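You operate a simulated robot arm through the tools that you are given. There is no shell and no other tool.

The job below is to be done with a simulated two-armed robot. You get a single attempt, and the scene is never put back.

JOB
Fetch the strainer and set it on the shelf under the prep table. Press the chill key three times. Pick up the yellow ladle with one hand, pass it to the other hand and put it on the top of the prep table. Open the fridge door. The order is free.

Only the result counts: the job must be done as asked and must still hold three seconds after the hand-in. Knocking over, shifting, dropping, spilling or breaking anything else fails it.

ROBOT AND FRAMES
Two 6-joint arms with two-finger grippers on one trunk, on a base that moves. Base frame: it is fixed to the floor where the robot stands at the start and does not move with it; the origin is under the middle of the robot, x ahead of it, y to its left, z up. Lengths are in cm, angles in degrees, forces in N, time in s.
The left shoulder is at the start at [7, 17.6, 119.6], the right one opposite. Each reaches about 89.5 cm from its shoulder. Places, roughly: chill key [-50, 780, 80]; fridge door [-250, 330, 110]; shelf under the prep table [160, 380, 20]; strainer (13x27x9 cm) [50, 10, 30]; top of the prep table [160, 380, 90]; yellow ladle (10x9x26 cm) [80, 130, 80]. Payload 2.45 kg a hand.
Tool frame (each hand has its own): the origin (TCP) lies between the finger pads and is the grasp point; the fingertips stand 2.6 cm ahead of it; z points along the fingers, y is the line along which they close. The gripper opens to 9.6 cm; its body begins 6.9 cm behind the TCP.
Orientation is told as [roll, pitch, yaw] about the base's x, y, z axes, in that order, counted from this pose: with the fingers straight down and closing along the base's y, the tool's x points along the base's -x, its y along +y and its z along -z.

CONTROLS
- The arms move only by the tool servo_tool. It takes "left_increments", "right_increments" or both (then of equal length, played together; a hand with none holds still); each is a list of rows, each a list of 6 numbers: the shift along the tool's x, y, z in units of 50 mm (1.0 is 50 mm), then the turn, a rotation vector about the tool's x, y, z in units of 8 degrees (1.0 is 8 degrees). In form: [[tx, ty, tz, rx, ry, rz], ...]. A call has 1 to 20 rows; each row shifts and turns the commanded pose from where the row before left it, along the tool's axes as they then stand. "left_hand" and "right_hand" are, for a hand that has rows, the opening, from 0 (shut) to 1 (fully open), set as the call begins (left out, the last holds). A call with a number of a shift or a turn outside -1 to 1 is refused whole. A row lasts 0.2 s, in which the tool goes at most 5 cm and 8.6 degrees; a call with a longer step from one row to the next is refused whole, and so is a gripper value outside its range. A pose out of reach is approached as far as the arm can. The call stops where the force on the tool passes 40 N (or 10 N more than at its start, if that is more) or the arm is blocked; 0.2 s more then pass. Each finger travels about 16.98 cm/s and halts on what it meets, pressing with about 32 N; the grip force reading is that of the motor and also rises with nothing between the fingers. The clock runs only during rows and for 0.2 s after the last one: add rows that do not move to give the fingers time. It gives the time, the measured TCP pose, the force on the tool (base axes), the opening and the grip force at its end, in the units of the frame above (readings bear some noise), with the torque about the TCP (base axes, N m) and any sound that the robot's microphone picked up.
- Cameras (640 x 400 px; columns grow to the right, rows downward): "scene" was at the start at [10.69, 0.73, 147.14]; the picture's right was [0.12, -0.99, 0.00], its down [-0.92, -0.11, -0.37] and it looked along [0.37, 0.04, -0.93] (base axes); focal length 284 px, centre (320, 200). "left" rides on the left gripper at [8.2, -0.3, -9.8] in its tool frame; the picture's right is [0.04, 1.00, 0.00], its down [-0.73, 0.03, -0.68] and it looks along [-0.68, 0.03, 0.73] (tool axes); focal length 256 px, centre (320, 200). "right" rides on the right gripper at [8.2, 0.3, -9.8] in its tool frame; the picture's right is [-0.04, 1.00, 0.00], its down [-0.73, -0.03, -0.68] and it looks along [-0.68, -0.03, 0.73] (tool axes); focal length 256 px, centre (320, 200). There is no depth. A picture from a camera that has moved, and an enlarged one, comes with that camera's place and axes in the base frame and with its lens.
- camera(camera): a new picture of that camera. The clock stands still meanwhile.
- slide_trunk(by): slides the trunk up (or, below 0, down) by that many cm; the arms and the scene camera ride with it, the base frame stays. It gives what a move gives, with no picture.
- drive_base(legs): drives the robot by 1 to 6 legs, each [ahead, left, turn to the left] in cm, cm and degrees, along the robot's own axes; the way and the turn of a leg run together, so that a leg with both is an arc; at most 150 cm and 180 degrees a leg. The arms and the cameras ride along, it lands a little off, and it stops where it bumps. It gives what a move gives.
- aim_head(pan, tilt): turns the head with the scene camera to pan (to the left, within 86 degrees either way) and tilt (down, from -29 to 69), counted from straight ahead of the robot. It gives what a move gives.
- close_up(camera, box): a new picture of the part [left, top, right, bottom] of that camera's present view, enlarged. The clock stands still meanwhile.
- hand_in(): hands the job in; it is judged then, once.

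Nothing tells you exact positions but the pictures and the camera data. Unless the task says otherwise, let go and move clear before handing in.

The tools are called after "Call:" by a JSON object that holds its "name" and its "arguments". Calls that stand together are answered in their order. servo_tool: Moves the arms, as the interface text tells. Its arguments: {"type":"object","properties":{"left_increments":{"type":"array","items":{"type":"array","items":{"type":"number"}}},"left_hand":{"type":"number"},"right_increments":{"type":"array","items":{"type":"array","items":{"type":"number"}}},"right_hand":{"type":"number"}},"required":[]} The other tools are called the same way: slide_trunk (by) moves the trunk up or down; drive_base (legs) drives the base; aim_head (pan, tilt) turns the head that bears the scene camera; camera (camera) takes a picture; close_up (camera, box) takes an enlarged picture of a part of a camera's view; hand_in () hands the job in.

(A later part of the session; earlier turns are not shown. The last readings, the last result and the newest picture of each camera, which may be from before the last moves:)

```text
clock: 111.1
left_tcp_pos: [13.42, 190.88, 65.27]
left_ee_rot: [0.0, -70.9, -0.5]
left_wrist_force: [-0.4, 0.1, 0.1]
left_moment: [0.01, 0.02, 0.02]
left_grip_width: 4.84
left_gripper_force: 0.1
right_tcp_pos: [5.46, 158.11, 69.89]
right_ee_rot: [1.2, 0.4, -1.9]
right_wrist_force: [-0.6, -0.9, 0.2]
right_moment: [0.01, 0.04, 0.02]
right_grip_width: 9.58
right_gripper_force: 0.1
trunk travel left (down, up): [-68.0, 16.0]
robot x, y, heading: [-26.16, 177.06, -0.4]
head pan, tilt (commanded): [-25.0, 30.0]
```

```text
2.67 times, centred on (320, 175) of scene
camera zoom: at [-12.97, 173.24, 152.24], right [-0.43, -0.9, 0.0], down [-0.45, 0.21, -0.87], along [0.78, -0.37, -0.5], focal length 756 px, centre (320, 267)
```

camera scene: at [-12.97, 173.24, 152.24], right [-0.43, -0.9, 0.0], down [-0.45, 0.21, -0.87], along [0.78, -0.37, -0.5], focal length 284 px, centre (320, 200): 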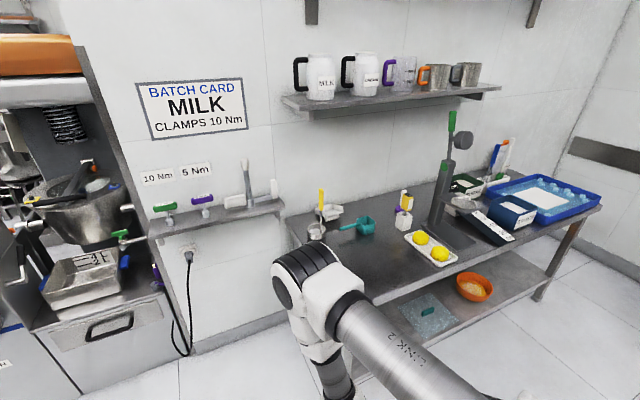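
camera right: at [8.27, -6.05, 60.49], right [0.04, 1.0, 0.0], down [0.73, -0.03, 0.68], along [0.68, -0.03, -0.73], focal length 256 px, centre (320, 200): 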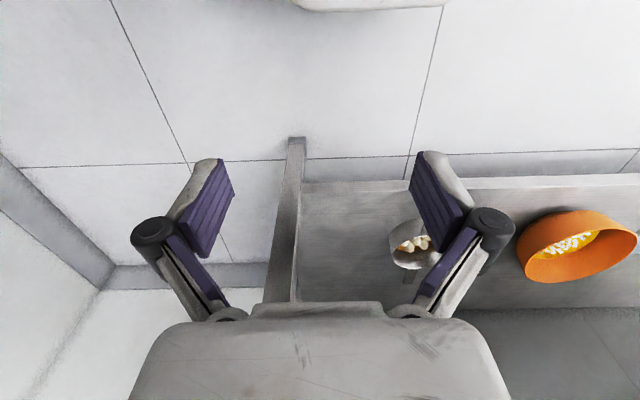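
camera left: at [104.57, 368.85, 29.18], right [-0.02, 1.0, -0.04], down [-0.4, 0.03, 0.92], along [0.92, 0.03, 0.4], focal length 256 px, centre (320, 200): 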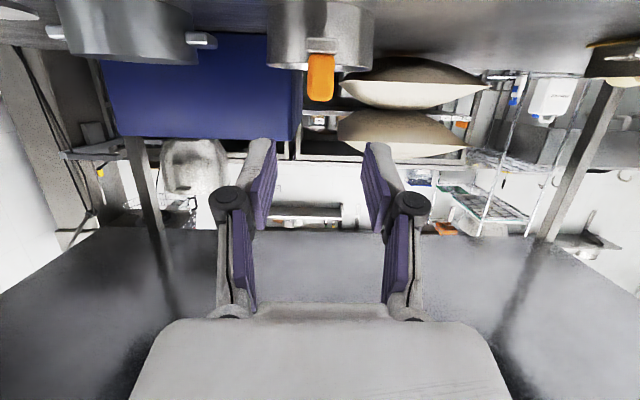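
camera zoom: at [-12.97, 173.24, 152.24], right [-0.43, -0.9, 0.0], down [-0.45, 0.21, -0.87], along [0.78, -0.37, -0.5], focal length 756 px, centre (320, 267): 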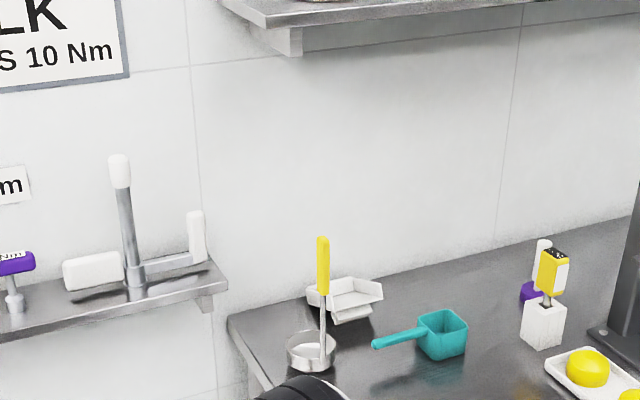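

The ladle's rod is at about (74.5, 131.3) with its top at z≈101, and the cup sits on the far side of it. I'll raise the left hand and turn it to point forward-right and level before approaching.

Call:
{"name": "servo_tool", "arguments": {"left_increments": [[-0.662, 0, -0.228, 0, 0, 0], [-0.662, 0, -0.228, 0, 0, 0], [-0.662, 0, -0.228, 0, 0, 0], [-0.662, 0, -0.228, 0, 0, 0], [-0.662, 0, -0.228, 0, 0, 0], [-0.662, 0, -0.228, 0, 0, 0], [-0.662, 0, -0.228, 0, 0, 0], [-0.662, 0, -0.228, 0, 0, 0], [-0.662, 0, -0.228, 0, 0, 0], [-0.662, 0, -0.228, 0, 0, 0], [0, 0, 0, 0, -0.875, 0], [0, 0, 0, 0, -0.875, 0]], "left_hand": 0.6}}

Call:
{"name": "camera", "arguments": {"camera": "scene"}}

```text
clock: 113.7
left_tcp_pos: [22.68, 194.86, 94.14]
left_ee_rot: [1.1, -84.5, -1.1]
left_wrist_force: [-0.3, 0.3, -0.7]
left_moment: [0.0, 0.02, -0.01]
left_grip_width: 5.73
left_gripper_force: 0.0
left hand out of reach, approached as far as the arm can: row 3, 4, 5, 6, 7, 8, 9, 10, 12
right_tcp_pos: [5.46, 158.08, 69.78]
right_ee_rot: [1.3, 0.5, -1.9]
right_wrist_force: [0.7, -0.4, -0.7]
right_moment: [-0.01, 0.02, -0.01]
right_grip_width: 9.58
right_gripper_force: 0.1
trunk travel left (down, up): [-68.0, 16.0]
robot x, y, heading: [-25.92, 176.94, -0.4]
head pan, tilt (commanded): [-25.0, 30.0]
```

```text
taken
camera scene: at [-12.92, 173.16, 152.24], right [-0.43, -0.9, 0.0], down [-0.45, 0.21, -0.87], along [0.78, -0.37, -0.5], focal length 284 px, centre (320, 200)
```

scene: 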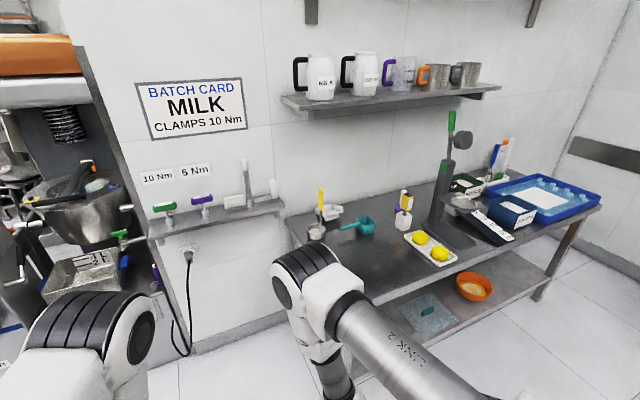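

The left hand is now level at z≈94. I'll slide right along the counter front to align with the ladle.

Call:
{"name": "drive_base", "arguments": {"legs": [[0, -52, 0.4]]}}

Call:
{"name": "aim_head", "arguments": {"pan": 5, "tilt": 35}}

Call:
{"name": "camera", "arguments": {"camera": "scene"}}

Call:
{"name": "camera", "arguments": {"camera": "left"}}

```text
clock: 116.8
left_tcp_pos: [22.26, 141.24, 94.02]
left_ee_rot: [0.7, -84.4, -1.0]
left_wrist_force: [0.0, 0.0, -0.1]
left_moment: [0.0, 0.01, 0.02]
left_grip_width: 5.77
left_gripper_force: 0.0
right_tcp_pos: [4.98, 104.55, 69.79]
right_ee_rot: [1.3, 0.4, -2.2]
right_wrist_force: [0.1, 0.6, 0.8]
right_moment: [-0.01, -0.02, 0.02]
right_grip_width: 9.61
right_gripper_force: 0.1
trunk travel left (down, up): [-68.0, 16.0]
robot x, y, heading: [-26.83, 123.48, -0.6]
head pan, tilt (commanded): [-25.0, 30.0]
```

```text
clock: 117.8
left_tcp_pos: [22.3, 141.14, 94.1]
left_ee_rot: [0.6, -84.4, -0.7]
left_wrist_force: [-0.3, -0.2, -0.1]
left_moment: [-0.04, 0.0, 0.02]
left_grip_width: 5.76
left_gripper_force: 0.2
right_tcp_pos: [5.02, 104.61, 69.94]
right_ee_rot: [1.2, 0.3, -2.2]
right_wrist_force: [1.3, -0.3, -0.7]
right_moment: [-0.02, -0.02, 0.0]
right_grip_width: 9.56
right_gripper_force: 0.0
trunk travel left (down, up): [-68.0, 16.0]
robot x, y, heading: [-26.76, 124.06, -0.7]
head pan, tilt (commanded): [5.0, 35.0]
```

```text
taken
camera scene: at [-12.81, 124.3, 151.46], right [0.08, -1.0, 0.0], down [-0.57, -0.04, -0.82], along [0.82, 0.06, -0.57], focal length 284 px, centre (320, 200)
```

scene: 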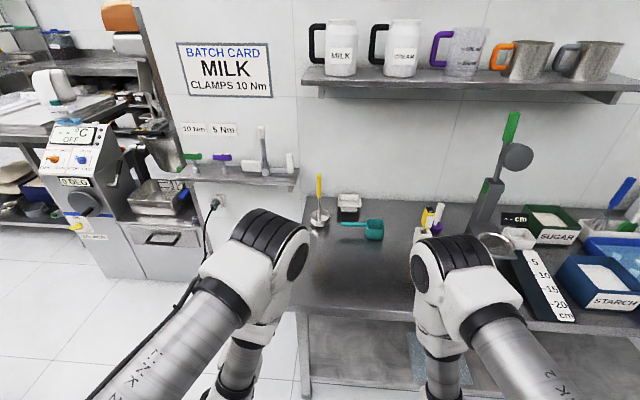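

```text
taken
camera left: at [11.6, 140.87, 86.84], right [0.0, 1.0, -0.04], down [-0.6, 0.03, 0.8], along [0.8, 0.02, 0.6], focal length 256 px, centre (320, 200)
```

left: 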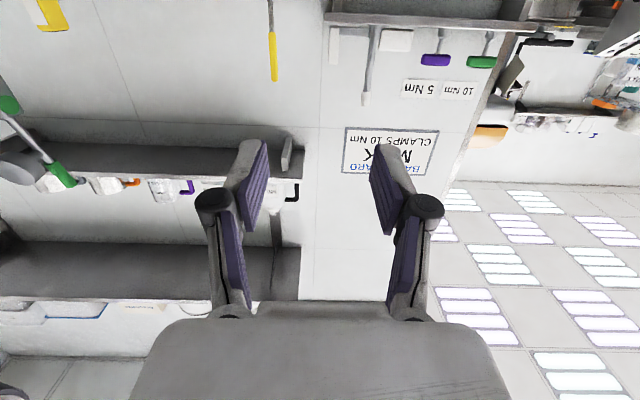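

The ladle rod lines up at about (74, 131). I'll extend the left arm forward and yaw it about 40° to the right while still in front of the counter.

Call:
{"name": "servo_tool", "arguments": {"left_increments": [[-0.08, 0, 0.8, 0, 0, 0], [-0.08, 0, 0.8, 0, 0, 0], [-0.08, 0, 0.8, 0, 0, 0], [-0.08, 0, 0.8, 0, 0, 0], [-0.08, 0, 0.8, 0, 0, 0], [0, 0, 0, 0.995, 0, 0.098], [0, 0, 0, 0.995, 0, 0.098], [0, 0, 0, 0.995, 0, 0.098], [0, 0, 0, 0.995, 0, 0.098], [0, 0, 0, 0.995, 0, 0.098]]}}

Call:
{"name": "camera", "arguments": {"camera": "scene"}}

```text
clock: 120.0
left_tcp_pos: [42.25, 141.3, 94.13]
left_ee_rot: [-0.1, -84.3, -40.2]
left_wrist_force: [0.7, -0.3, -0.5]
left_moment: [0.03, 0.01, 0.02]
left_grip_width: 5.76
left_gripper_force: 0.0
right_tcp_pos: [4.92, 104.51, 69.85]
right_ee_rot: [1.3, 0.3, -2.3]
right_wrist_force: [0.6, 0.1, -0.4]
right_moment: [-0.01, 0.03, -0.02]
right_grip_width: 9.62
right_gripper_force: 0.1
trunk travel left (down, up): [-68.0, 16.0]
robot x, y, heading: [-26.32, 123.61, -0.4]
head pan, tilt (commanded): [5.0, 35.0]
```

```text
taken
camera scene: at [-12.76, 124.39, 151.46], right [0.08, -1.0, 0.0], down [-0.57, -0.04, -0.82], along [0.82, 0.06, -0.57], focal length 284 px, centre (320, 200)
```

scene: 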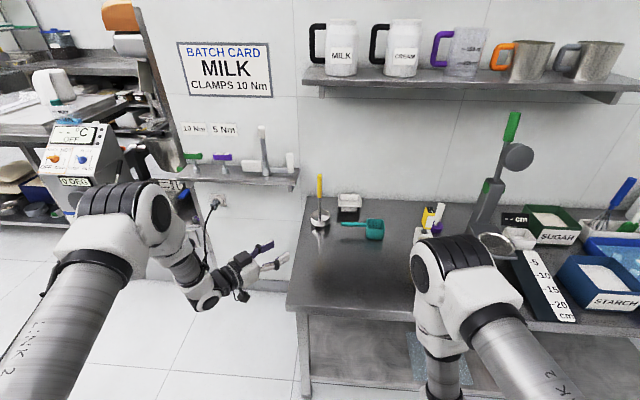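

The hand points forward-right nicely. I'll drive ahead 22 cm, which brings the fingers within about 14 cm of the ladle handle.

Call:
{"name": "drive_base", "arguments": {"legs": [[22, 0, 0.4]]}}

Call:
{"name": "camera", "arguments": {"camera": "scene"}}

Call:
{"name": "camera", "arguments": {"camera": "left"}}

```text
clock: 121.7
left_tcp_pos: [64.29, 141.75, 94.17]
left_ee_rot: [0.2, -84.2, -39.8]
left_wrist_force: [0.3, 0.1, 0.1]
left_moment: [0.0, -0.02, 0.01]
left_grip_width: 5.78
left_gripper_force: 0.1
right_tcp_pos: [27.32, 104.72, 69.83]
right_ee_rot: [1.2, 0.4, -1.7]
right_wrist_force: [-0.4, -0.2, 0.1]
right_moment: [0.0, 0.0, 0.0]
right_grip_width: 9.6
right_gripper_force: 0.0
trunk travel left (down, up): [-68.0, 16.0]
robot x, y, heading: [-4.05, 123.41, -0.1]
head pan, tilt (commanded): [5.0, 35.0]
```

```text
taken
camera scene: at [9.37, 124.31, 151.46], right [0.09, -1.0, 0.0], down [-0.57, -0.05, -0.82], along [0.82, 0.07, -0.57], focal length 284 px, centre (320, 200)
```

scene: 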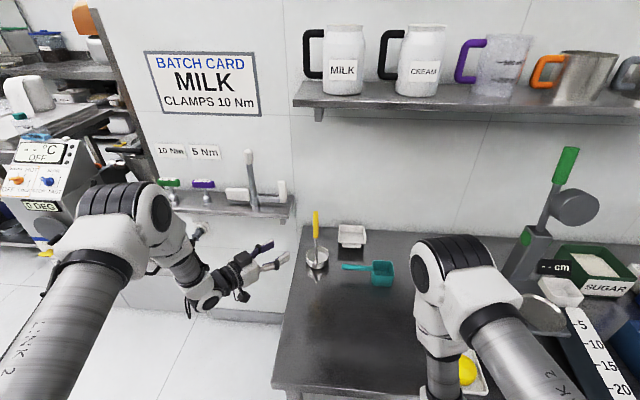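

```text
taken
camera left: at [55.88, 148.17, 86.91], right [0.64, 0.77, -0.04], down [-0.45, 0.41, 0.8], along [0.63, -0.49, 0.6], focal length 256 px, centre (320, 200)
```

left: 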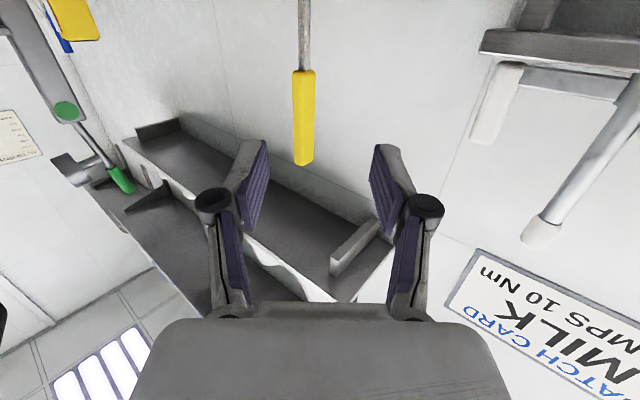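

Both cameras put the rod at about (74.9, 130.9). I'll correct sideways and upward first, go 9 cm forward, then check before closing in.

Call:
{"name": "servo_tool", "arguments": {"left_increments": [[-0.272, -0.107, -0.027, 0, 0, 0], [-0.272, -0.107, -0.027, 0, 0, 0], [-0.272, -0.107, -0.027, 0, 0, 0], [-0.04, 0, 0.36, 0, 0, 0], [-0.04, 0, 0.36, 0, 0, 0], [-0.04, 0, 0.36, 0, 0, 0], [-0.04, 0, 0.36, 0, 0, 0], [-0.04, 0, 0.36, 0, 0, 0]]}}

Call:
{"name": "camera", "arguments": {"camera": "left"}}

Call:
{"name": "close_up", "arguments": {"camera": "scene", "box": [200, 180, 400, 305]}}

```text
clock: 123.5
left_tcp_pos: [70.24, 134.62, 98.2]
left_ee_rot: [0.3, -84.2, -40.1]
left_wrist_force: [-0.2, -0.4, 1.0]
left_moment: [-0.02, -0.01, -0.02]
left_grip_width: 5.76
left_gripper_force: 0.1
right_tcp_pos: [27.27, 104.75, 70.04]
right_ee_rot: [1.4, 0.4, -1.7]
right_wrist_force: [0.1, -0.4, 0.1]
right_moment: [0.02, 0.0, -0.02]
right_grip_width: 9.59
right_gripper_force: 0.0
trunk travel left (down, up): [-68.0, 16.0]
robot x, y, heading: [-4.6, 123.44, -0.1]
head pan, tilt (commanded): [5.0, 35.0]
```

```text
taken
camera left: at [61.85, 141.06, 90.98], right [0.64, 0.77, -0.04], down [-0.44, 0.41, 0.8], along [0.63, -0.49, 0.6], focal length 256 px, centre (320, 200)
```

left: 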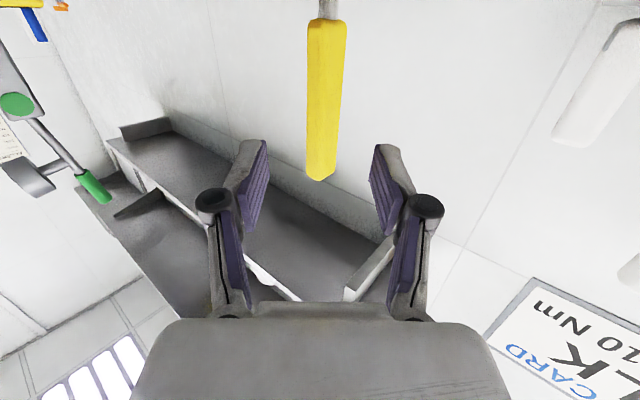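

```text
3.20 times, centred on (300, 242) of scene
camera zoom: at [9.39, 124.27, 151.46], right [0.09, -1.0, 0.0], down [-0.57, -0.05, -0.82], along [0.82, 0.07, -0.57], focal length 907 px, centre (384, 64)
```

zoom: 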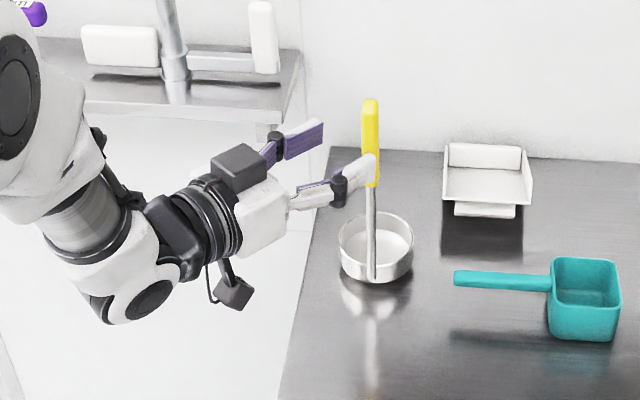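

The handle is centred between the fingers. Advance the last 6 cm and close.

Call:
{"name": "servo_tool", "arguments": {"left_increments": [[-0.03, 0, 0.3, 0, 0, 0], [-0.03, 0, 0.3, 0, 0, 0], [-0.03, 0, 0.3, 0, 0, 0], [-0.03, 0, 0.3, 0, 0, 0]]}}

Call:
{"name": "camera", "arguments": {"camera": "left"}}

Call:
{"name": "close_up", "arguments": {"camera": "scene", "box": [200, 180, 400, 305]}}

```text
clock: 124.5
left_tcp_pos: [75.2, 130.78, 98.23]
left_ee_rot: [-0.1, -84.3, -39.6]
left_wrist_force: [-0.3, 0.0, -0.2]
left_moment: [0.0, 0.0, -0.02]
left_grip_width: 5.75
left_gripper_force: 0.0
right_tcp_pos: [27.35, 104.76, 69.84]
right_ee_rot: [1.3, 0.4, -1.7]
right_wrist_force: [0.9, 0.1, 0.1]
right_moment: [0.0, -0.06, 0.0]
right_grip_width: 9.61
right_gripper_force: 0.2
trunk travel left (down, up): [-68.0, 16.0]
robot x, y, heading: [-4.63, 123.83, 0.1]
head pan, tilt (commanded): [5.0, 35.0]
```

```text
taken
camera left: at [66.71, 137.13, 90.99], right [0.64, 0.77, -0.04], down [-0.44, 0.41, 0.8], along [0.63, -0.49, 0.6], focal length 256 px, centre (320, 200)
```

left: 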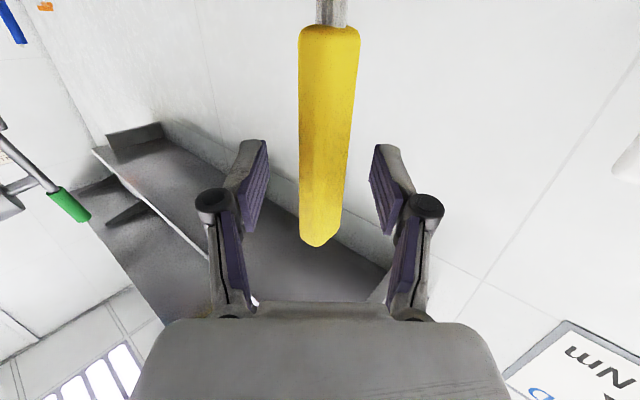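

```text
3.20 times, centred on (300, 242) of scene
camera zoom: at [9.41, 124.26, 151.46], right [0.09, -1.0, 0.0], down [-0.57, -0.05, -0.82], along [0.82, 0.07, -0.57], focal length 907 px, centre (384, 64)
```

zoom: 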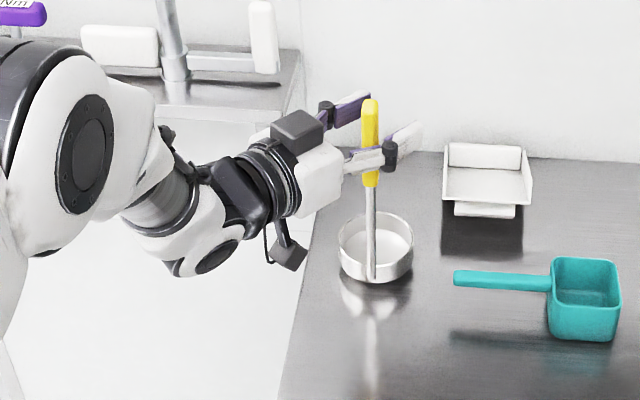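

The handle sits between the pads about 3 cm below its top. Close the left gripper and lift slightly.

Call:
{"name": "servo_tool", "arguments": {"left_increments": [[0, 0, 0, 0, 0, 0], [0, 0, 0, 0, 0, 0], [0, 0, 0, 0, 0, 0], [0, 0, 0, 0, 0, 0]], "left_hand": 0}}

Call:
{"name": "servo_tool", "arguments": {"left_increments": [[-0.1, 0, -0.01, 0, 0, 0], [-0.1, 0, -0.01, 0, 0, 0], [-0.1, 0, -0.01, 0, 0, 0], [-0.1, 0, -0.01, 0, 0, 0], [-0.1, 0, -0.01, 0, 0, 0], [-0.1, 0, -0.01, 0, 0, 0], [0, 0, 0, 0, 0, 0]]}}

Call:
{"name": "camera", "arguments": {"camera": "left"}}

Call:
{"name": "close_up", "arguments": {"camera": "scene", "box": [200, 180, 400, 305]}}

```text
clock: 125.5
left_tcp_pos: [75.09, 130.86, 98.34]
left_ee_rot: [0.2, -84.3, -39.9]
left_wrist_force: [0.3, 0.7, 0.5]
left_moment: [0.2, -0.29, 0.1]
left_grip_width: 2.26
left_gripper_force: 31.8
right_tcp_pos: [27.22, 104.73, 69.88]
right_ee_rot: [1.2, 0.4, -1.8]
right_wrist_force: [-0.1, 0.0, 0.3]
right_moment: [-0.02, 0.03, -0.03]
right_grip_width: 9.57
right_gripper_force: 0.1
trunk travel left (down, up): [-68.0, 16.0]
robot x, y, heading: [-4.5, 123.49, -0.1]
head pan, tilt (commanded): [5.0, 35.0]
```

```text
clock: 127.1
left_tcp_pos: [75.09, 130.87, 101.34]
left_ee_rot: [0.2, -84.3, -39.9]
left_wrist_force: [-1.7, 0.7, -1.2]
left_moment: [0.39, 0.26, 0.14]
left_grip_width: 2.34
left_gripper_force: 29.8
right_tcp_pos: [27.33, 104.75, 69.87]
right_ee_rot: [1.2, 0.3, -1.7]
right_wrist_force: [0.9, -0.8, 0.4]
right_moment: [0.05, 0.02, 0.01]
right_grip_width: 9.59
right_gripper_force: 0.1
trunk travel left (down, up): [-68.0, 16.0]
robot x, y, heading: [-4.47, 123.25, -0.0]
head pan, tilt (commanded): [5.0, 35.0]
```

```text
taken
camera left: at [66.58, 137.4, 94.08], right [0.64, 0.77, -0.04], down [-0.45, 0.41, 0.8], along [0.63, -0.49, 0.6], focal length 256 px, centre (320, 200)
```

left: 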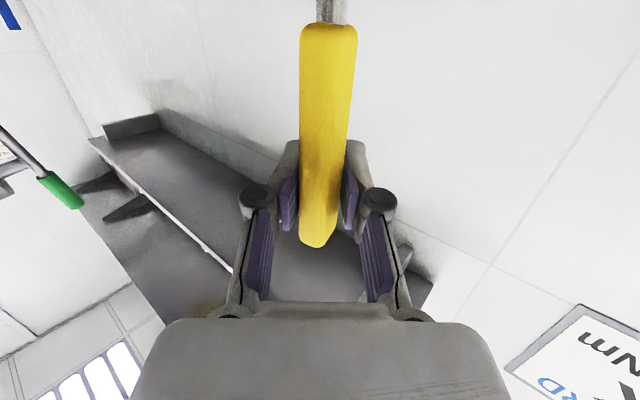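

```text
3.20 times, centred on (300, 242) of scene
camera zoom: at [9.38, 124.32, 151.46], right [0.09, -1.0, 0.0], down [-0.57, -0.05, -0.82], along [0.82, 0.07, -0.57], focal length 907 px, centre (384, 64)
```

zoom: 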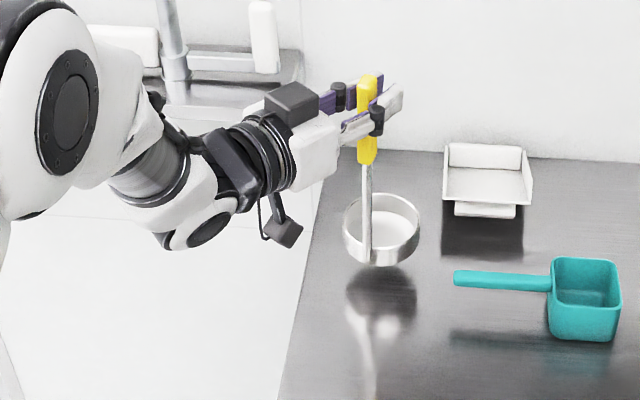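

The ladle is lifted and hanging nearly vertical. I'll raise it another 8 cm, back out from the counter, and pull the arm in.

Call:
{"name": "servo_tool", "arguments": {"left_increments": [[-0.318, 0, -0.032, 0, 0, 0], [-0.318, 0, -0.032, 0, 0, 0], [-0.318, 0, -0.032, 0, 0, 0], [-0.318, 0, -0.032, 0, 0, 0], [-0.318, 0, -0.032, 0, 0, 0]]}}

Call:
{"name": "drive_base", "arguments": {"legs": [[-26, 0, 0]]}}

Call:
{"name": "servo_tool", "arguments": {"left_increments": [[0.038, -0.321, -0.381, 0, 0, 0], [0.038, -0.321, -0.381, 0, 0, 0], [0.038, -0.321, -0.381, 0, 0, 0], [0.038, -0.321, -0.381, 0, 0, 0], [0.038, -0.321, -0.381, 0, 0, 0], [0.038, -0.321, -0.381, 0, 0, 0]]}}

Call:
{"name": "camera", "arguments": {"camera": "scene"}}

```text
clock: 128.3
left_tcp_pos: [75.02, 130.86, 109.56]
left_ee_rot: [0.1, -84.4, -39.9]
left_wrist_force: [-0.9, 0.5, -2.4]
left_moment: [0.03, 0.04, -0.01]
left_grip_width: 1.63
left_gripper_force: 32.3
right_tcp_pos: [27.12, 104.74, 69.86]
right_ee_rot: [1.2, 0.5, -1.6]
right_wrist_force: [-0.3, 0.8, 0.7]
right_moment: [0.05, 0.0, 0.0]
right_grip_width: 9.59
right_gripper_force: 0.0
trunk travel left (down, up): [-68.0, 16.0]
robot x, y, heading: [-4.48, 123.31, -0.2]
head pan, tilt (commanded): [5.0, 35.0]
```

```text
clock: 130.1
left_tcp_pos: [49.1, 131.12, 109.42]
left_ee_rot: [-0.1, -84.3, -39.4]
left_wrist_force: [-0.3, -1.0, -0.8]
left_moment: [-0.1, 0.14, -0.05]
left_grip_width: 1.54
left_gripper_force: 32.0
right_tcp_pos: [1.42, 104.87, 69.86]
right_ee_rot: [1.2, 0.4, -1.4]
right_wrist_force: [0.0, 0.2, -0.6]
right_moment: [-0.03, 0.0, 0.02]
right_grip_width: 9.62
right_gripper_force: 0.1
trunk travel left (down, up): [-68.0, 16.0]
robot x, y, heading: [-30.55, 123.57, 0.1]
head pan, tilt (commanded): [5.0, 35.0]
```

```text
clock: 131.5
left_tcp_pos: [34.07, 130.92, 109.31]
left_ee_rot: [0.3, -84.3, -39.8]
left_wrist_force: [0.2, 0.2, -1.6]
left_moment: [-0.01, 0.03, 0.0]
left_grip_width: 1.45
left_gripper_force: 32.4
right_tcp_pos: [1.36, 104.89, 69.84]
right_ee_rot: [1.2, 0.4, -1.5]
right_wrist_force: [0.2, 0.2, -0.2]
right_moment: [0.0, -0.02, 0.01]
right_grip_width: 9.61
right_gripper_force: 0.0
trunk travel left (down, up): [-68.0, 16.0]
robot x, y, heading: [-29.68, 123.39, 0.3]
head pan, tilt (commanded): [5.0, 35.0]
```

```text
taken
camera scene: at [-16.62, 124.35, 151.47], right [0.09, -1.0, 0.0], down [-0.57, -0.05, -0.82], along [0.82, 0.07, -0.57], focal length 284 px, centre (320, 200)
```

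scene: 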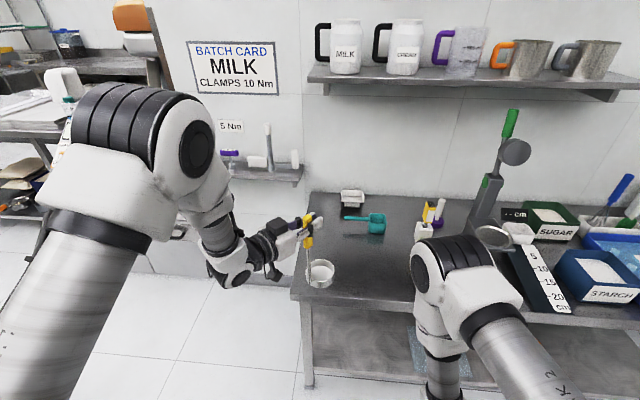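

The ladle is clear of the counter and still held (it turned to align flat in the grip). I'll check the grip closely, then head for the prep table.

Call:
{"name": "close_up", "arguments": {"camera": "scene", "box": [200, 190, 400, 315]}}

Call:
{"name": "camera", "arguments": {"camera": "left"}}

```text
3.20 times, centred on (300, 252) of scene
camera zoom: at [-16.62, 124.35, 151.47], right [0.09, -1.0, 0.0], down [-0.57, -0.05, -0.82], along [0.82, 0.07, -0.57], focal length 907 px, centre (384, 32)
```

zoom: 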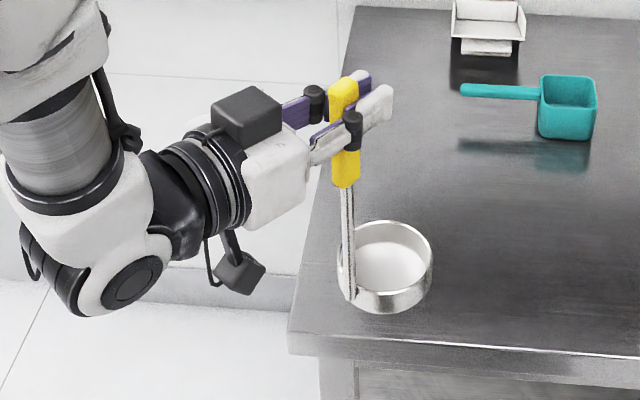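

```text
taken
camera left: at [25.54, 137.42, 102.06], right [0.63, 0.77, -0.04], down [-0.45, 0.41, 0.8], along [0.63, -0.49, 0.6], focal length 256 px, centre (320, 200)
```

left: 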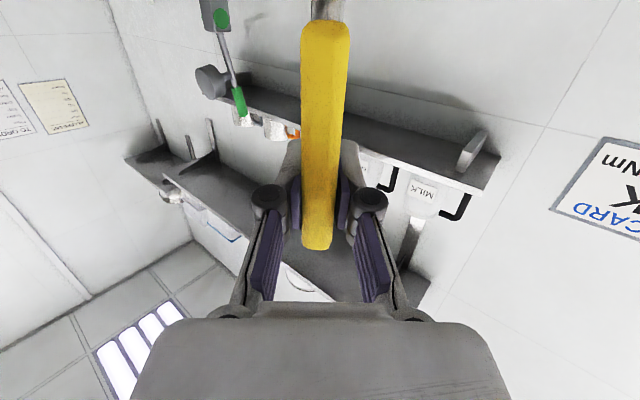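

The ladle is firmly gripped and vertical. Driving left past the counter end, then turning to face along the aisle.

Call:
{"name": "drive_base", "arguments": {"legs": [[0, 54, 0], [0, 0, 90], [0, -72, 0]]}}

Call:
{"name": "aim_head", "arguments": {"pan": 0, "tilt": 30}}

Call:
{"name": "camera", "arguments": {"camera": "scene"}}

```text
clock: 142.3
left_tcp_pos: [35.96, 244.38, 109.28]
left_ee_rot: [0.0, -84.3, 51.1]
left_wrist_force: [-0.3, 0.5, -2.1]
left_moment: [0.0, 0.03, -0.01]
left_grip_width: 1.31
left_gripper_force: 32.3
right_tcp_pos: [62.62, 212.02, 69.8]
right_ee_rot: [1.4, 0.4, 89.2]
right_wrist_force: [0.5, 0.8, -0.2]
right_moment: [0.02, 0.0, 0.05]
right_grip_width: 9.61
right_gripper_force: 0.0
trunk travel left (down, up): [-68.0, 16.0]
robot x, y, heading: [44.55, 180.11, 90.7]
head pan, tilt (commanded): [5.0, 35.0]
```

```text
clock: 142.9
left_tcp_pos: [35.89, 244.38, 109.25]
left_ee_rot: [0.0, -84.3, 51.2]
left_wrist_force: [-0.5, 0.4, 0.3]
left_moment: [0.02, -0.01, 0.01]
left_grip_width: 1.27
left_gripper_force: 32.2
right_tcp_pos: [62.54, 211.99, 69.77]
right_ee_rot: [1.3, 0.4, 89.3]
right_wrist_force: [0.3, -0.5, -0.6]
right_moment: [0.01, 0.0, 0.0]
right_grip_width: 9.63
right_gripper_force: 0.1
trunk travel left (down, up): [-68.0, 16.0]
robot x, y, heading: [44.55, 180.24, 91.0]
head pan, tilt (commanded): [0.0, 30.0]
```

```text
taken
camera scene: at [44.2, 194.15, 152.24], right [1.0, 0.02, 0.0], down [0.01, -0.5, -0.87], along [-0.01, 0.87, -0.5], focal length 284 px, centre (320, 200)
```

scene: 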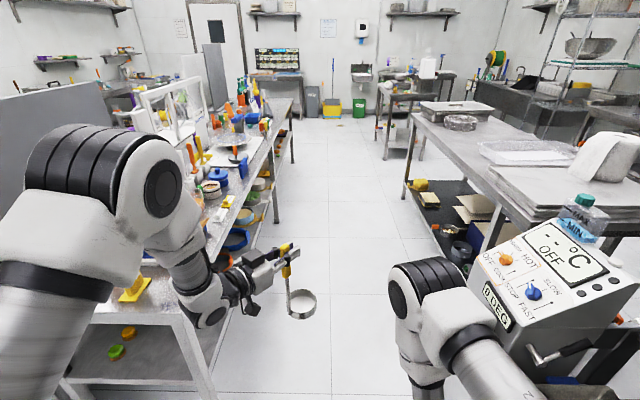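

I'm in the aisle with the ladle. The grip width is changing slightly, so I'll check the ladle again before moving on.

Call:
{"name": "close_up", "arguments": {"camera": "scene", "box": [190, 220, 390, 345]}}

Call:
{"name": "camera", "arguments": {"camera": "left"}}

```text
3.20 times, centred on (290, 282) of scene
camera zoom: at [44.2, 194.15, 152.24], right [1.0, 0.02, 0.0], down [0.01, -0.5, -0.87], along [-0.01, 0.87, -0.5], focal length 907 px, centre (416, -64)
```

zoom: 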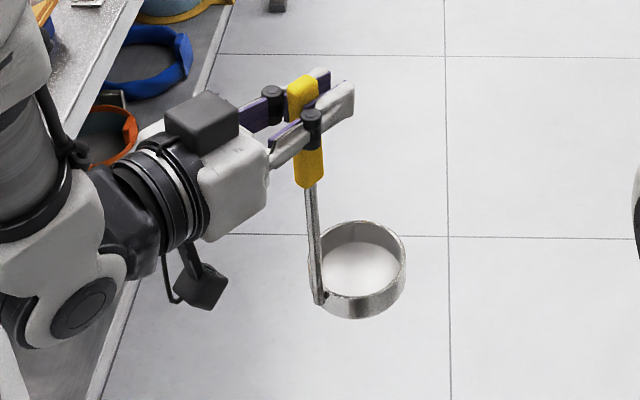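

```text
taken
camera left: at [29.53, 235.79, 102.03], right [-0.78, 0.62, -0.04], down [-0.4, -0.45, 0.8], along [0.48, 0.64, 0.6], focal length 256 px, centre (320, 200)
```

left: 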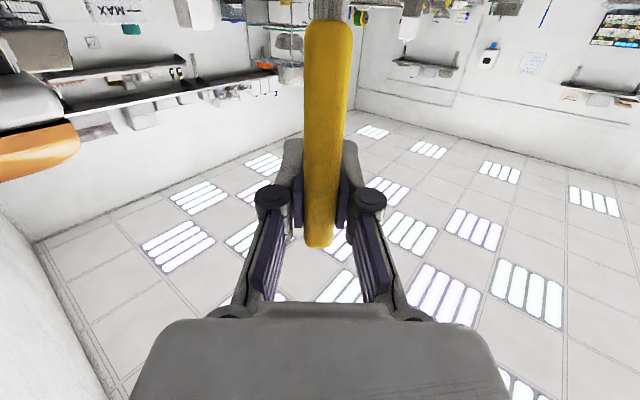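

The ladle is secure. Continue along the aisle to the prep table.

Call:
{"name": "drive_base", "arguments": {"legs": [[90, 0, -1], [96, 0, 0]]}}

Call:
{"name": "camera", "arguments": {"camera": "scene"}}

```text
clock: 152.3
left_tcp_pos: [34.05, 430.43, 109.29]
left_ee_rot: [0.1, -84.4, 51.0]
left_wrist_force: [0.0, 0.2, -1.6]
left_moment: [-0.02, 0.06, -0.01]
left_grip_width: 1.3
left_gripper_force: 31.9
right_tcp_pos: [60.55, 398.08, 69.9]
right_ee_rot: [1.2, 0.3, 89.1]
right_wrist_force: [0.6, -0.3, -0.4]
right_moment: [0.01, 0.01, 0.01]
right_grip_width: 9.6
right_gripper_force: 0.0
trunk travel left (down, up): [-68.0, 16.0]
robot x, y, heading: [42.34, 366.41, 90.9]
head pan, tilt (commanded): [0.0, 30.0]
```

```text
taken
camera scene: at [42.14, 380.26, 152.24], right [1.0, 0.01, 0.0], down [0.01, -0.5, -0.87], along [-0.01, 0.87, -0.5], focal length 284 px, centre (320, 200)
```

scene: 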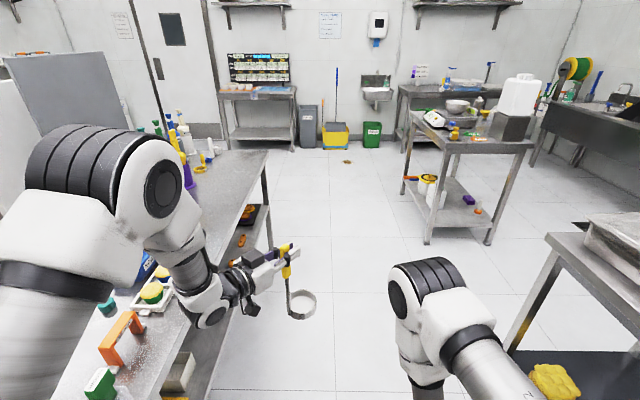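

There's open space here. I'll turn to face the prep table, then do the hand-over in front of it.

Call:
{"name": "drive_base", "arguments": {"legs": [[0, 0, -91]]}}

Call:
{"name": "aim_head", "arguments": {"pan": 0, "tilt": 40}}

Call:
{"name": "camera", "arguments": {"camera": "scene"}}

Call:
{"name": "camera", "arguments": {"camera": "right"}}

```text
clock: 156.5
left_tcp_pos: [106.53, 374.56, 109.14]
left_ee_rot: [0.0, -84.3, -38.7]
left_wrist_force: [-1.5, -1.0, -0.8]
left_moment: [0.03, -0.01, -0.02]
left_grip_width: 1.3
left_gripper_force: 32.2
right_tcp_pos: [74.39, 347.85, 69.83]
right_ee_rot: [1.1, 0.4, -0.7]
right_wrist_force: [0.3, -0.6, -0.3]
right_moment: [-0.01, 0.02, -0.03]
right_grip_width: 9.58
right_gripper_force: 0.1
trunk travel left (down, up): [-68.0, 16.0]
robot x, y, heading: [42.59, 365.93, 1.1]
head pan, tilt (commanded): [0.0, 30.0]
```

```text
clock: 157.2
left_tcp_pos: [106.63, 374.55, 109.27]
left_ee_rot: [-0.1, -84.4, -38.6]
left_wrist_force: [0.1, -0.1, -1.1]
left_moment: [-0.01, 0.0, -0.05]
left_grip_width: 1.28
left_gripper_force: 32.2
right_tcp_pos: [74.4, 347.87, 69.82]
right_ee_rot: [1.1, 0.5, -0.7]
right_wrist_force: [-0.2, -0.3, -0.5]
right_moment: [0.02, 0.0, -0.02]
right_grip_width: 9.6
right_gripper_force: 0.1
trunk travel left (down, up): [-68.0, 16.0]
robot x, y, heading: [42.3, 366.1, 0.9]
head pan, tilt (commanded): [0.0, 40.0]
```

```text
taken
camera scene: at [55.88, 366.39, 150.71], right [0.02, -1.0, 0.0], down [-0.64, -0.01, -0.77], along [0.77, 0.01, -0.64], focal length 284 px, centre (320, 200)
```

scene: 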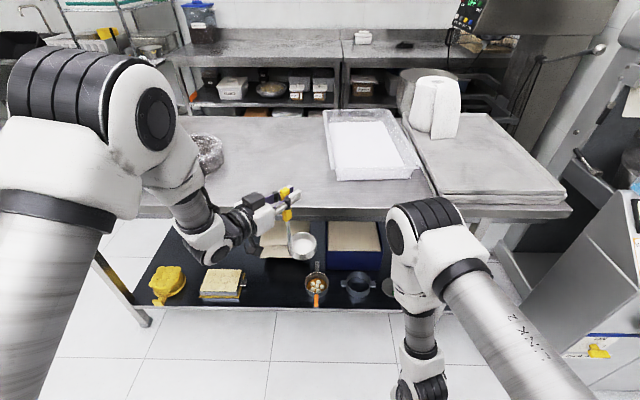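

```text
taken
camera right: at [66.28, 348.09, 79.76], right [0.05, 1.0, 0.02], down [0.74, -0.05, 0.67], along [0.67, -0.02, -0.74], focal length 256 px, centre (320, 200)
```

right: 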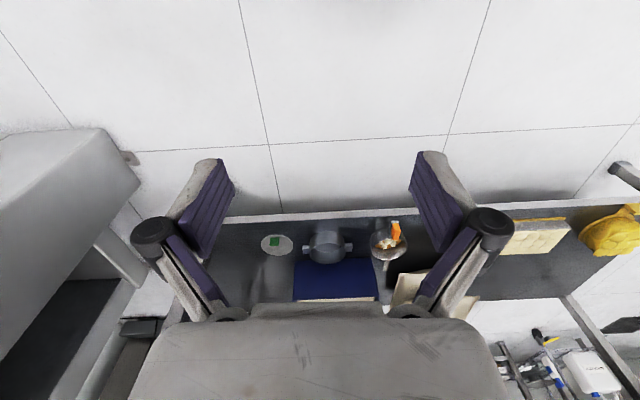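

The ladle hangs in the left hand at (106.6, 374.6) with its top at z≈112. I'll bring the right hand forward, pitch it level and yaw it left, keeping clear below, before raising it to meet the rod.

Call:
{"name": "servo_tool", "arguments": {"right_increments": [[-0.433, 0, 0, 0, 0, 0], [-0.433, 0, 0, 0, 0, 0], [-0.433, 0, 0, 0, 0, 0], [-0.433, 0, 0, 0, 0, 0], [-0.433, 0, 0, 0, 0, 0], [-0.433, 0, 0, 0, 0, 0], [0, 0, 0, 0, -0.9375, 0], [0, 0, 0, 0, -0.9375, 0], [0, 0, 0, 0, -0.9375, 0], [0, 0, 0, 0, -0.9375, 0], [0, 0, 0, 0, -0.9375, 0], [0, 0, 0, 0, -0.9375, 0], [0, 0, 0, 0, -0.9375, 0], [0, 0, 0, 0, -0.9375, 0], [0, 0, 0, 0, -0.9375, 0], [0, 0, 0, 0, -0.9375, 0]], "right_hand": 0.55}}

Call:
{"name": "servo_tool", "arguments": {"right_increments": [[0, 0, 0, -0.863, 0, -0.231], [0, 0, 0, -0.863, 0, -0.231], [0, 0, 0, -0.863, 0, -0.231], [0, 0, 0, -0.863, 0, -0.231], [0, 0, 0, -0.863, 0, -0.231], [0, 0, 0, -0.863, 0, -0.231], [0, 0, 0, -0.863, 0, -0.231]]}}

Call:
{"name": "camera", "arguments": {"camera": "scene"}}

```text
clock: 160.6
left_tcp_pos: [106.68, 374.51, 109.19]
left_ee_rot: [0.1, -84.2, -38.8]
left_wrist_force: [0.2, 0.1, -0.5]
left_moment: [0.02, 0.0, 0.0]
left_grip_width: 1.29
left_gripper_force: 31.9
right_tcp_pos: [87.36, 347.78, 69.84]
right_ee_rot: [4.6, -74.6, -5.1]
right_wrist_force: [-0.1, 0.2, -0.7]
right_moment: [0.01, 0.02, 0.03]
right_grip_width: 5.3
right_gripper_force: 0.1
trunk travel left (down, up): [-68.0, 16.0]
robot x, y, heading: [42.46, 366.16, 1.2]
head pan, tilt (commanded): [0.0, 40.0]
```

```text
clock: 162.2
left_tcp_pos: [106.69, 374.6, 109.23]
left_ee_rot: [0.1, -84.3, -38.8]
left_wrist_force: [0.6, -0.1, -1.3]
left_moment: [0.02, 0.06, 0.0]
left_grip_width: 1.3
left_gripper_force: 32.0
right_tcp_pos: [87.22, 347.73, 69.71]
right_ee_rot: [4.7, -75.5, 44.9]
right_wrist_force: [-0.4, -0.9, -0.2]
right_moment: [0.02, 0.02, 0.01]
right_grip_width: 5.27
right_gripper_force: 0.1
trunk travel left (down, up): [-68.0, 16.0]
robot x, y, heading: [42.39, 366.38, 1.0]
head pan, tilt (commanded): [0.0, 40.0]
```

```text
taken
camera scene: at [55.9, 366.33, 150.7], right [0.02, -1.0, 0.0], down [-0.64, -0.01, -0.77], along [0.77, 0.01, -0.64], focal length 284 px, centre (320, 200)
```

scene: 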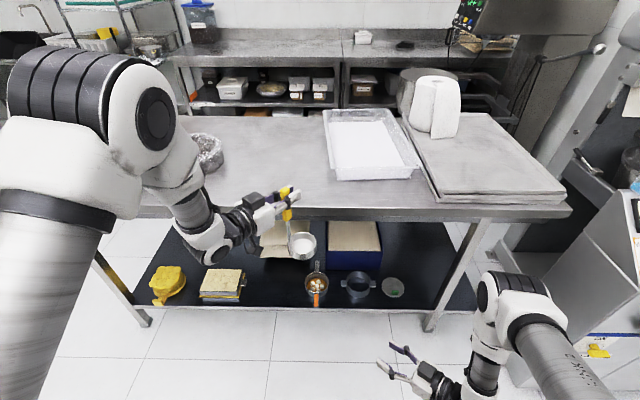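

The right hand now points forward-left. I'll check the ladle's rod position in the scene view before moving in.

Call:
{"name": "close_up", "arguments": {"camera": "scene", "box": [220, 160, 360, 280]}}

Call:
{"name": "camera", "arguments": {"camera": "right"}}

```text
3.33 times, centred on (290, 220) of scene
camera zoom: at [55.9, 366.33, 150.7], right [0.02, -1.0, 0.0], down [-0.64, -0.01, -0.77], along [0.77, 0.01, -0.64], focal length 945 px, centre (420, 133)
```

zoom: 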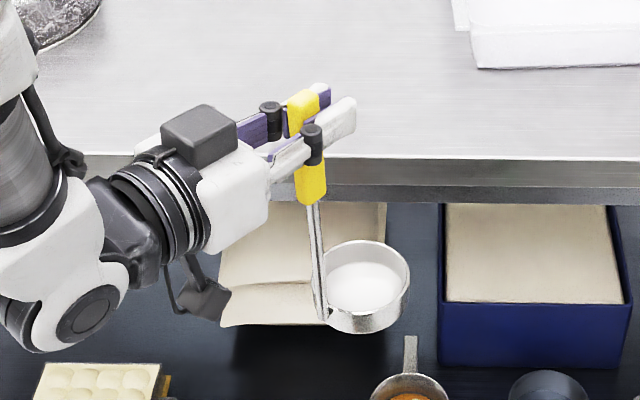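

```text
taken
camera right: at [79.44, 339.19, 64.26], right [-0.75, 0.66, 0.06], down [-0.27, -0.39, 0.88], along [0.6, 0.64, 0.47], focal length 256 px, centre (320, 200)
```

right: 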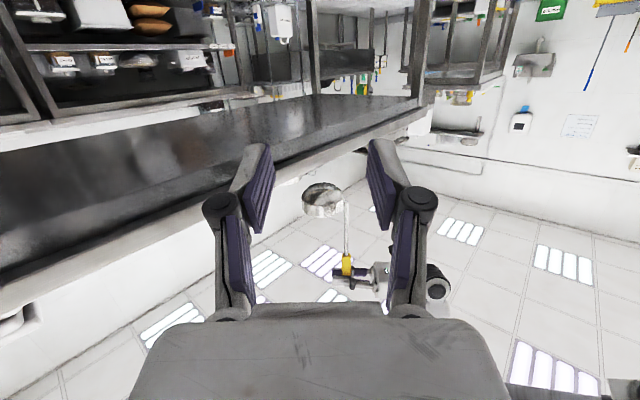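

The rod is at about (106.1, 375.4), nearly vertical, with the yellow part ending at z≈102.4. I'll move the right hand up to a point 12 cm short of the rod.

Call:
{"name": "servo_tool", "arguments": {"right_increments": [[-0.527, 0.0604, 0.184, 0, 0, 0], [-0.527, 0.0604, 0.184, 0, 0, 0], [-0.527, 0.0604, 0.184, 0, 0, 0], [-0.527, 0.0604, 0.184, 0, 0, 0], [-0.527, 0.0604, 0.184, 0, 0, 0], [-0.527, 0.0604, 0.184, 0, 0, 0], [-0.527, 0.0604, 0.184, 0, 0, 0], [-0.527, 0.0604, 0.184, 0, 0, 0], [-0.527, 0.0604, 0.184, 0, 0, 0], [-0.527, 0.0604, 0.184, 0, 0, 0], [-0.527, 0.0604, 0.184, 0, 0, 0], [-0.527, 0.0604, 0.184, 0, 0, 0], [-0.527, 0.0604, 0.184, 0, 0, 0], [-0.527, 0.0604, 0.184, 0, 0, 0]]}}

Call:
{"name": "camera", "arguments": {"camera": "scene"}}

Call:
{"name": "camera", "arguments": {"camera": "right"}}

```text
clock: 165.2
left_tcp_pos: [106.57, 374.65, 109.14]
left_ee_rot: [-0.1, -84.4, -38.6]
left_wrist_force: [-0.4, -0.4, -1.2]
left_moment: [0.02, 0.04, -0.01]
left_grip_width: 1.28
left_gripper_force: 31.4
right_tcp_pos: [98.98, 366.13, 102.05]
right_ee_rot: [8.5, -75.4, 40.2]
right_wrist_force: [-0.9, 0.4, -0.1]
right_moment: [0.0, 0.0, 0.0]
right_grip_width: 5.27
right_gripper_force: 0.0
trunk travel left (down, up): [-68.0, 16.0]
robot x, y, heading: [42.37, 366.23, 0.9]
head pan, tilt (commanded): [0.0, 40.0]
```

```text
taken
camera scene: at [55.83, 366.45, 150.7], right [0.02, -1.0, 0.0], down [-0.64, -0.01, -0.77], along [0.77, 0.01, -0.64], focal length 284 px, centre (320, 200)
```

scene: 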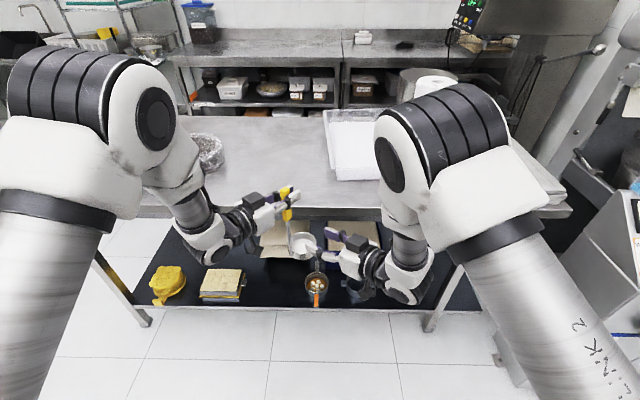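

```text
taken
camera right: at [90.85, 357.86, 96.65], right [-0.74, 0.67, 0.08], down [-0.27, -0.4, 0.88], along [0.62, 0.63, 0.47], focal length 256 px, centre (320, 200)
```

right: 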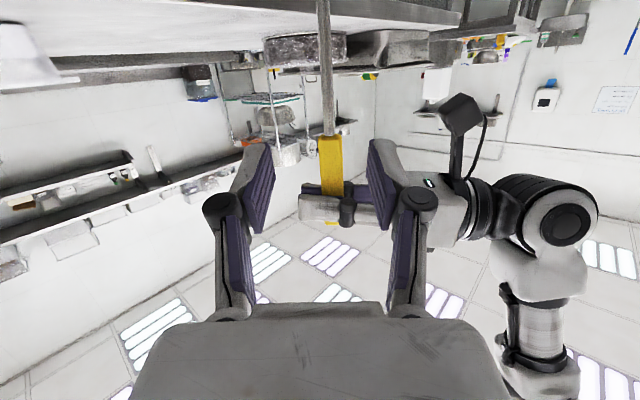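

The rod is lined up in the right camera with only a 0.7 cm sideways offset. I'll advance 8 cm and check again.

Call:
{"name": "servo_tool", "arguments": {"right_increments": [[-0.003, 0.025, 0.267, 0, 0, 0], [-0.003, 0.025, 0.267, 0, 0, 0], [-0.003, 0.025, 0.267, 0, 0, 0], [-0.003, 0.025, 0.267, 0, 0, 0], [-0.003, 0.025, 0.267, 0, 0, 0], [-0.003, 0.025, 0.267, 0, 0, 0]]}}

Call:
{"name": "camera", "arguments": {"camera": "right"}}

Call:
{"name": "close_up", "arguments": {"camera": "scene", "box": [220, 160, 420, 310]}}

```text
clock: 166.6
left_tcp_pos: [106.59, 374.69, 109.16]
left_ee_rot: [-0.2, -84.2, -38.5]
left_wrist_force: [0.6, 0.9, 0.5]
left_moment: [0.02, 0.0, -0.01]
left_grip_width: 1.3
left_gripper_force: 31.9
right_tcp_pos: [104.77, 369.99, 100.13]
right_ee_rot: [4.9, -75.7, 44.5]
right_wrist_force: [-0.2, 0.2, 0.4]
right_moment: [0.01, 0.02, -0.03]
right_grip_width: 5.28
right_gripper_force: 0.0
right hand out of reach, approached as far as the arm can: row 1, 2, 3, 4, 5, 6
trunk travel left (down, up): [-68.0, 16.0]
robot x, y, heading: [42.33, 365.9, 1.0]
head pan, tilt (commanded): [0.0, 40.0]
```

```text
taken
camera right: at [96.92, 361.5, 94.68], right [-0.75, 0.66, 0.06], down [-0.27, -0.39, 0.88], along [0.6, 0.64, 0.48], focal length 256 px, centre (320, 200)
```

right: 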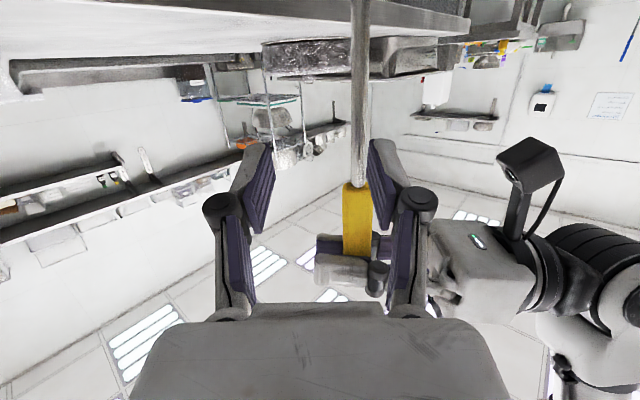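

```text
2.67 times, centred on (320, 235) of scene
camera zoom: at [55.92, 366.42, 150.7], right [0.02, -1.0, 0.0], down [-0.64, -0.01, -0.77], along [0.77, 0.01, -0.64], focal length 756 px, centre (320, 107)
```

zoom: 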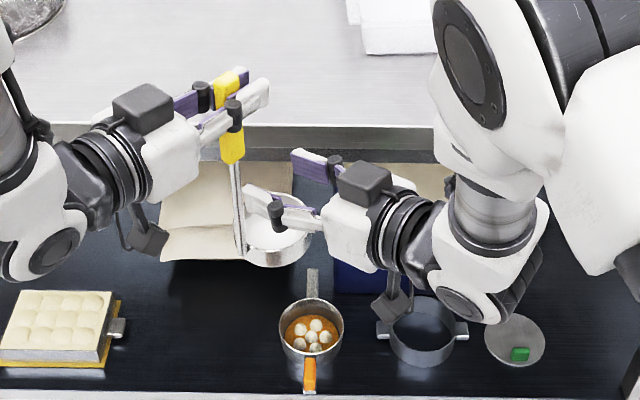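

The right arm hit its reach limit toward the left, so instead I'll bring the ladle to it: the left hand will move the rod right about 3.5 cm first, then I'll check.

Call:
{"name": "servo_tool", "arguments": {"left_increments": [[-0.008, -0.169, 0.077, 0, 0, 0], [-0.008, -0.169, 0.077, 0, 0, 0], [-0.008, -0.169, 0.077, 0, 0, 0], [-0.008, -0.169, 0.077, 0, 0, 0]]}}

Call:
{"name": "camera", "arguments": {"camera": "right"}}

Call:
{"name": "close_up", "arguments": {"camera": "scene", "box": [220, 160, 420, 310]}}

```text
clock: 167.6
left_tcp_pos: [105.77, 370.85, 109.45]
left_ee_rot: [0.5, -84.3, -39.1]
left_wrist_force: [0.1, -0.9, -0.5]
left_moment: [0.0, -0.01, 0.04]
left_grip_width: 1.26
left_gripper_force: 32.0
right_tcp_pos: [104.78, 369.93, 100.24]
right_ee_rot: [5.2, -75.7, 44.6]
right_wrist_force: [-1.0, -0.2, 1.2]
right_moment: [-0.03, -0.03, 0.01]
right_grip_width: 5.27
right_gripper_force: 0.1
trunk travel left (down, up): [-68.0, 16.0]
robot x, y, heading: [42.1, 365.95, 1.1]
head pan, tilt (commanded): [0.0, 40.0]
```

```text
taken
camera right: at [96.86, 361.43, 94.68], right [-0.75, 0.66, 0.06], down [-0.27, -0.39, 0.88], along [0.6, 0.64, 0.48], focal length 256 px, centre (320, 200)
```

right: 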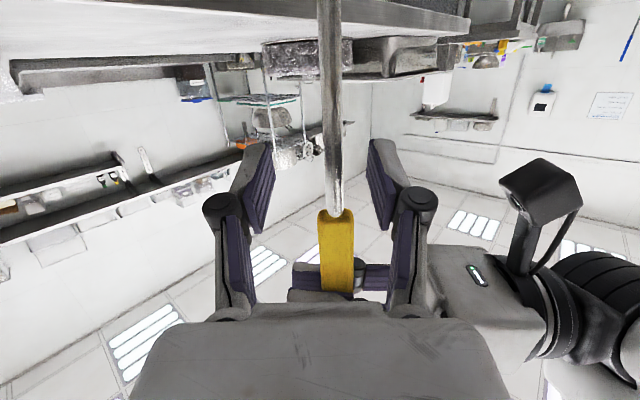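

```text
2.67 times, centred on (320, 235) of scene
camera zoom: at [55.87, 366.3, 150.71], right [0.02, -1.0, 0.0], down [-0.64, -0.01, -0.77], along [0.77, 0.01, -0.64], focal length 756 px, centre (320, 107)
```

zoom: 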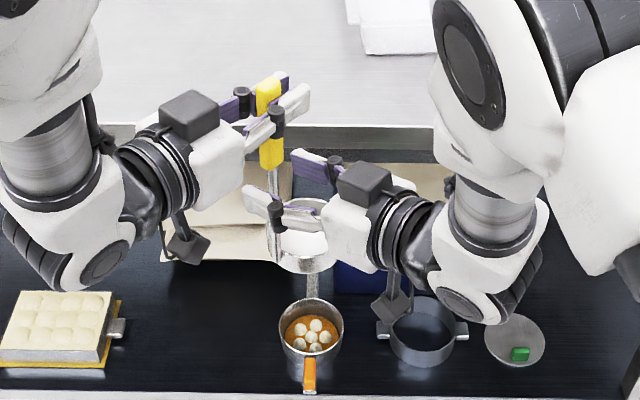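

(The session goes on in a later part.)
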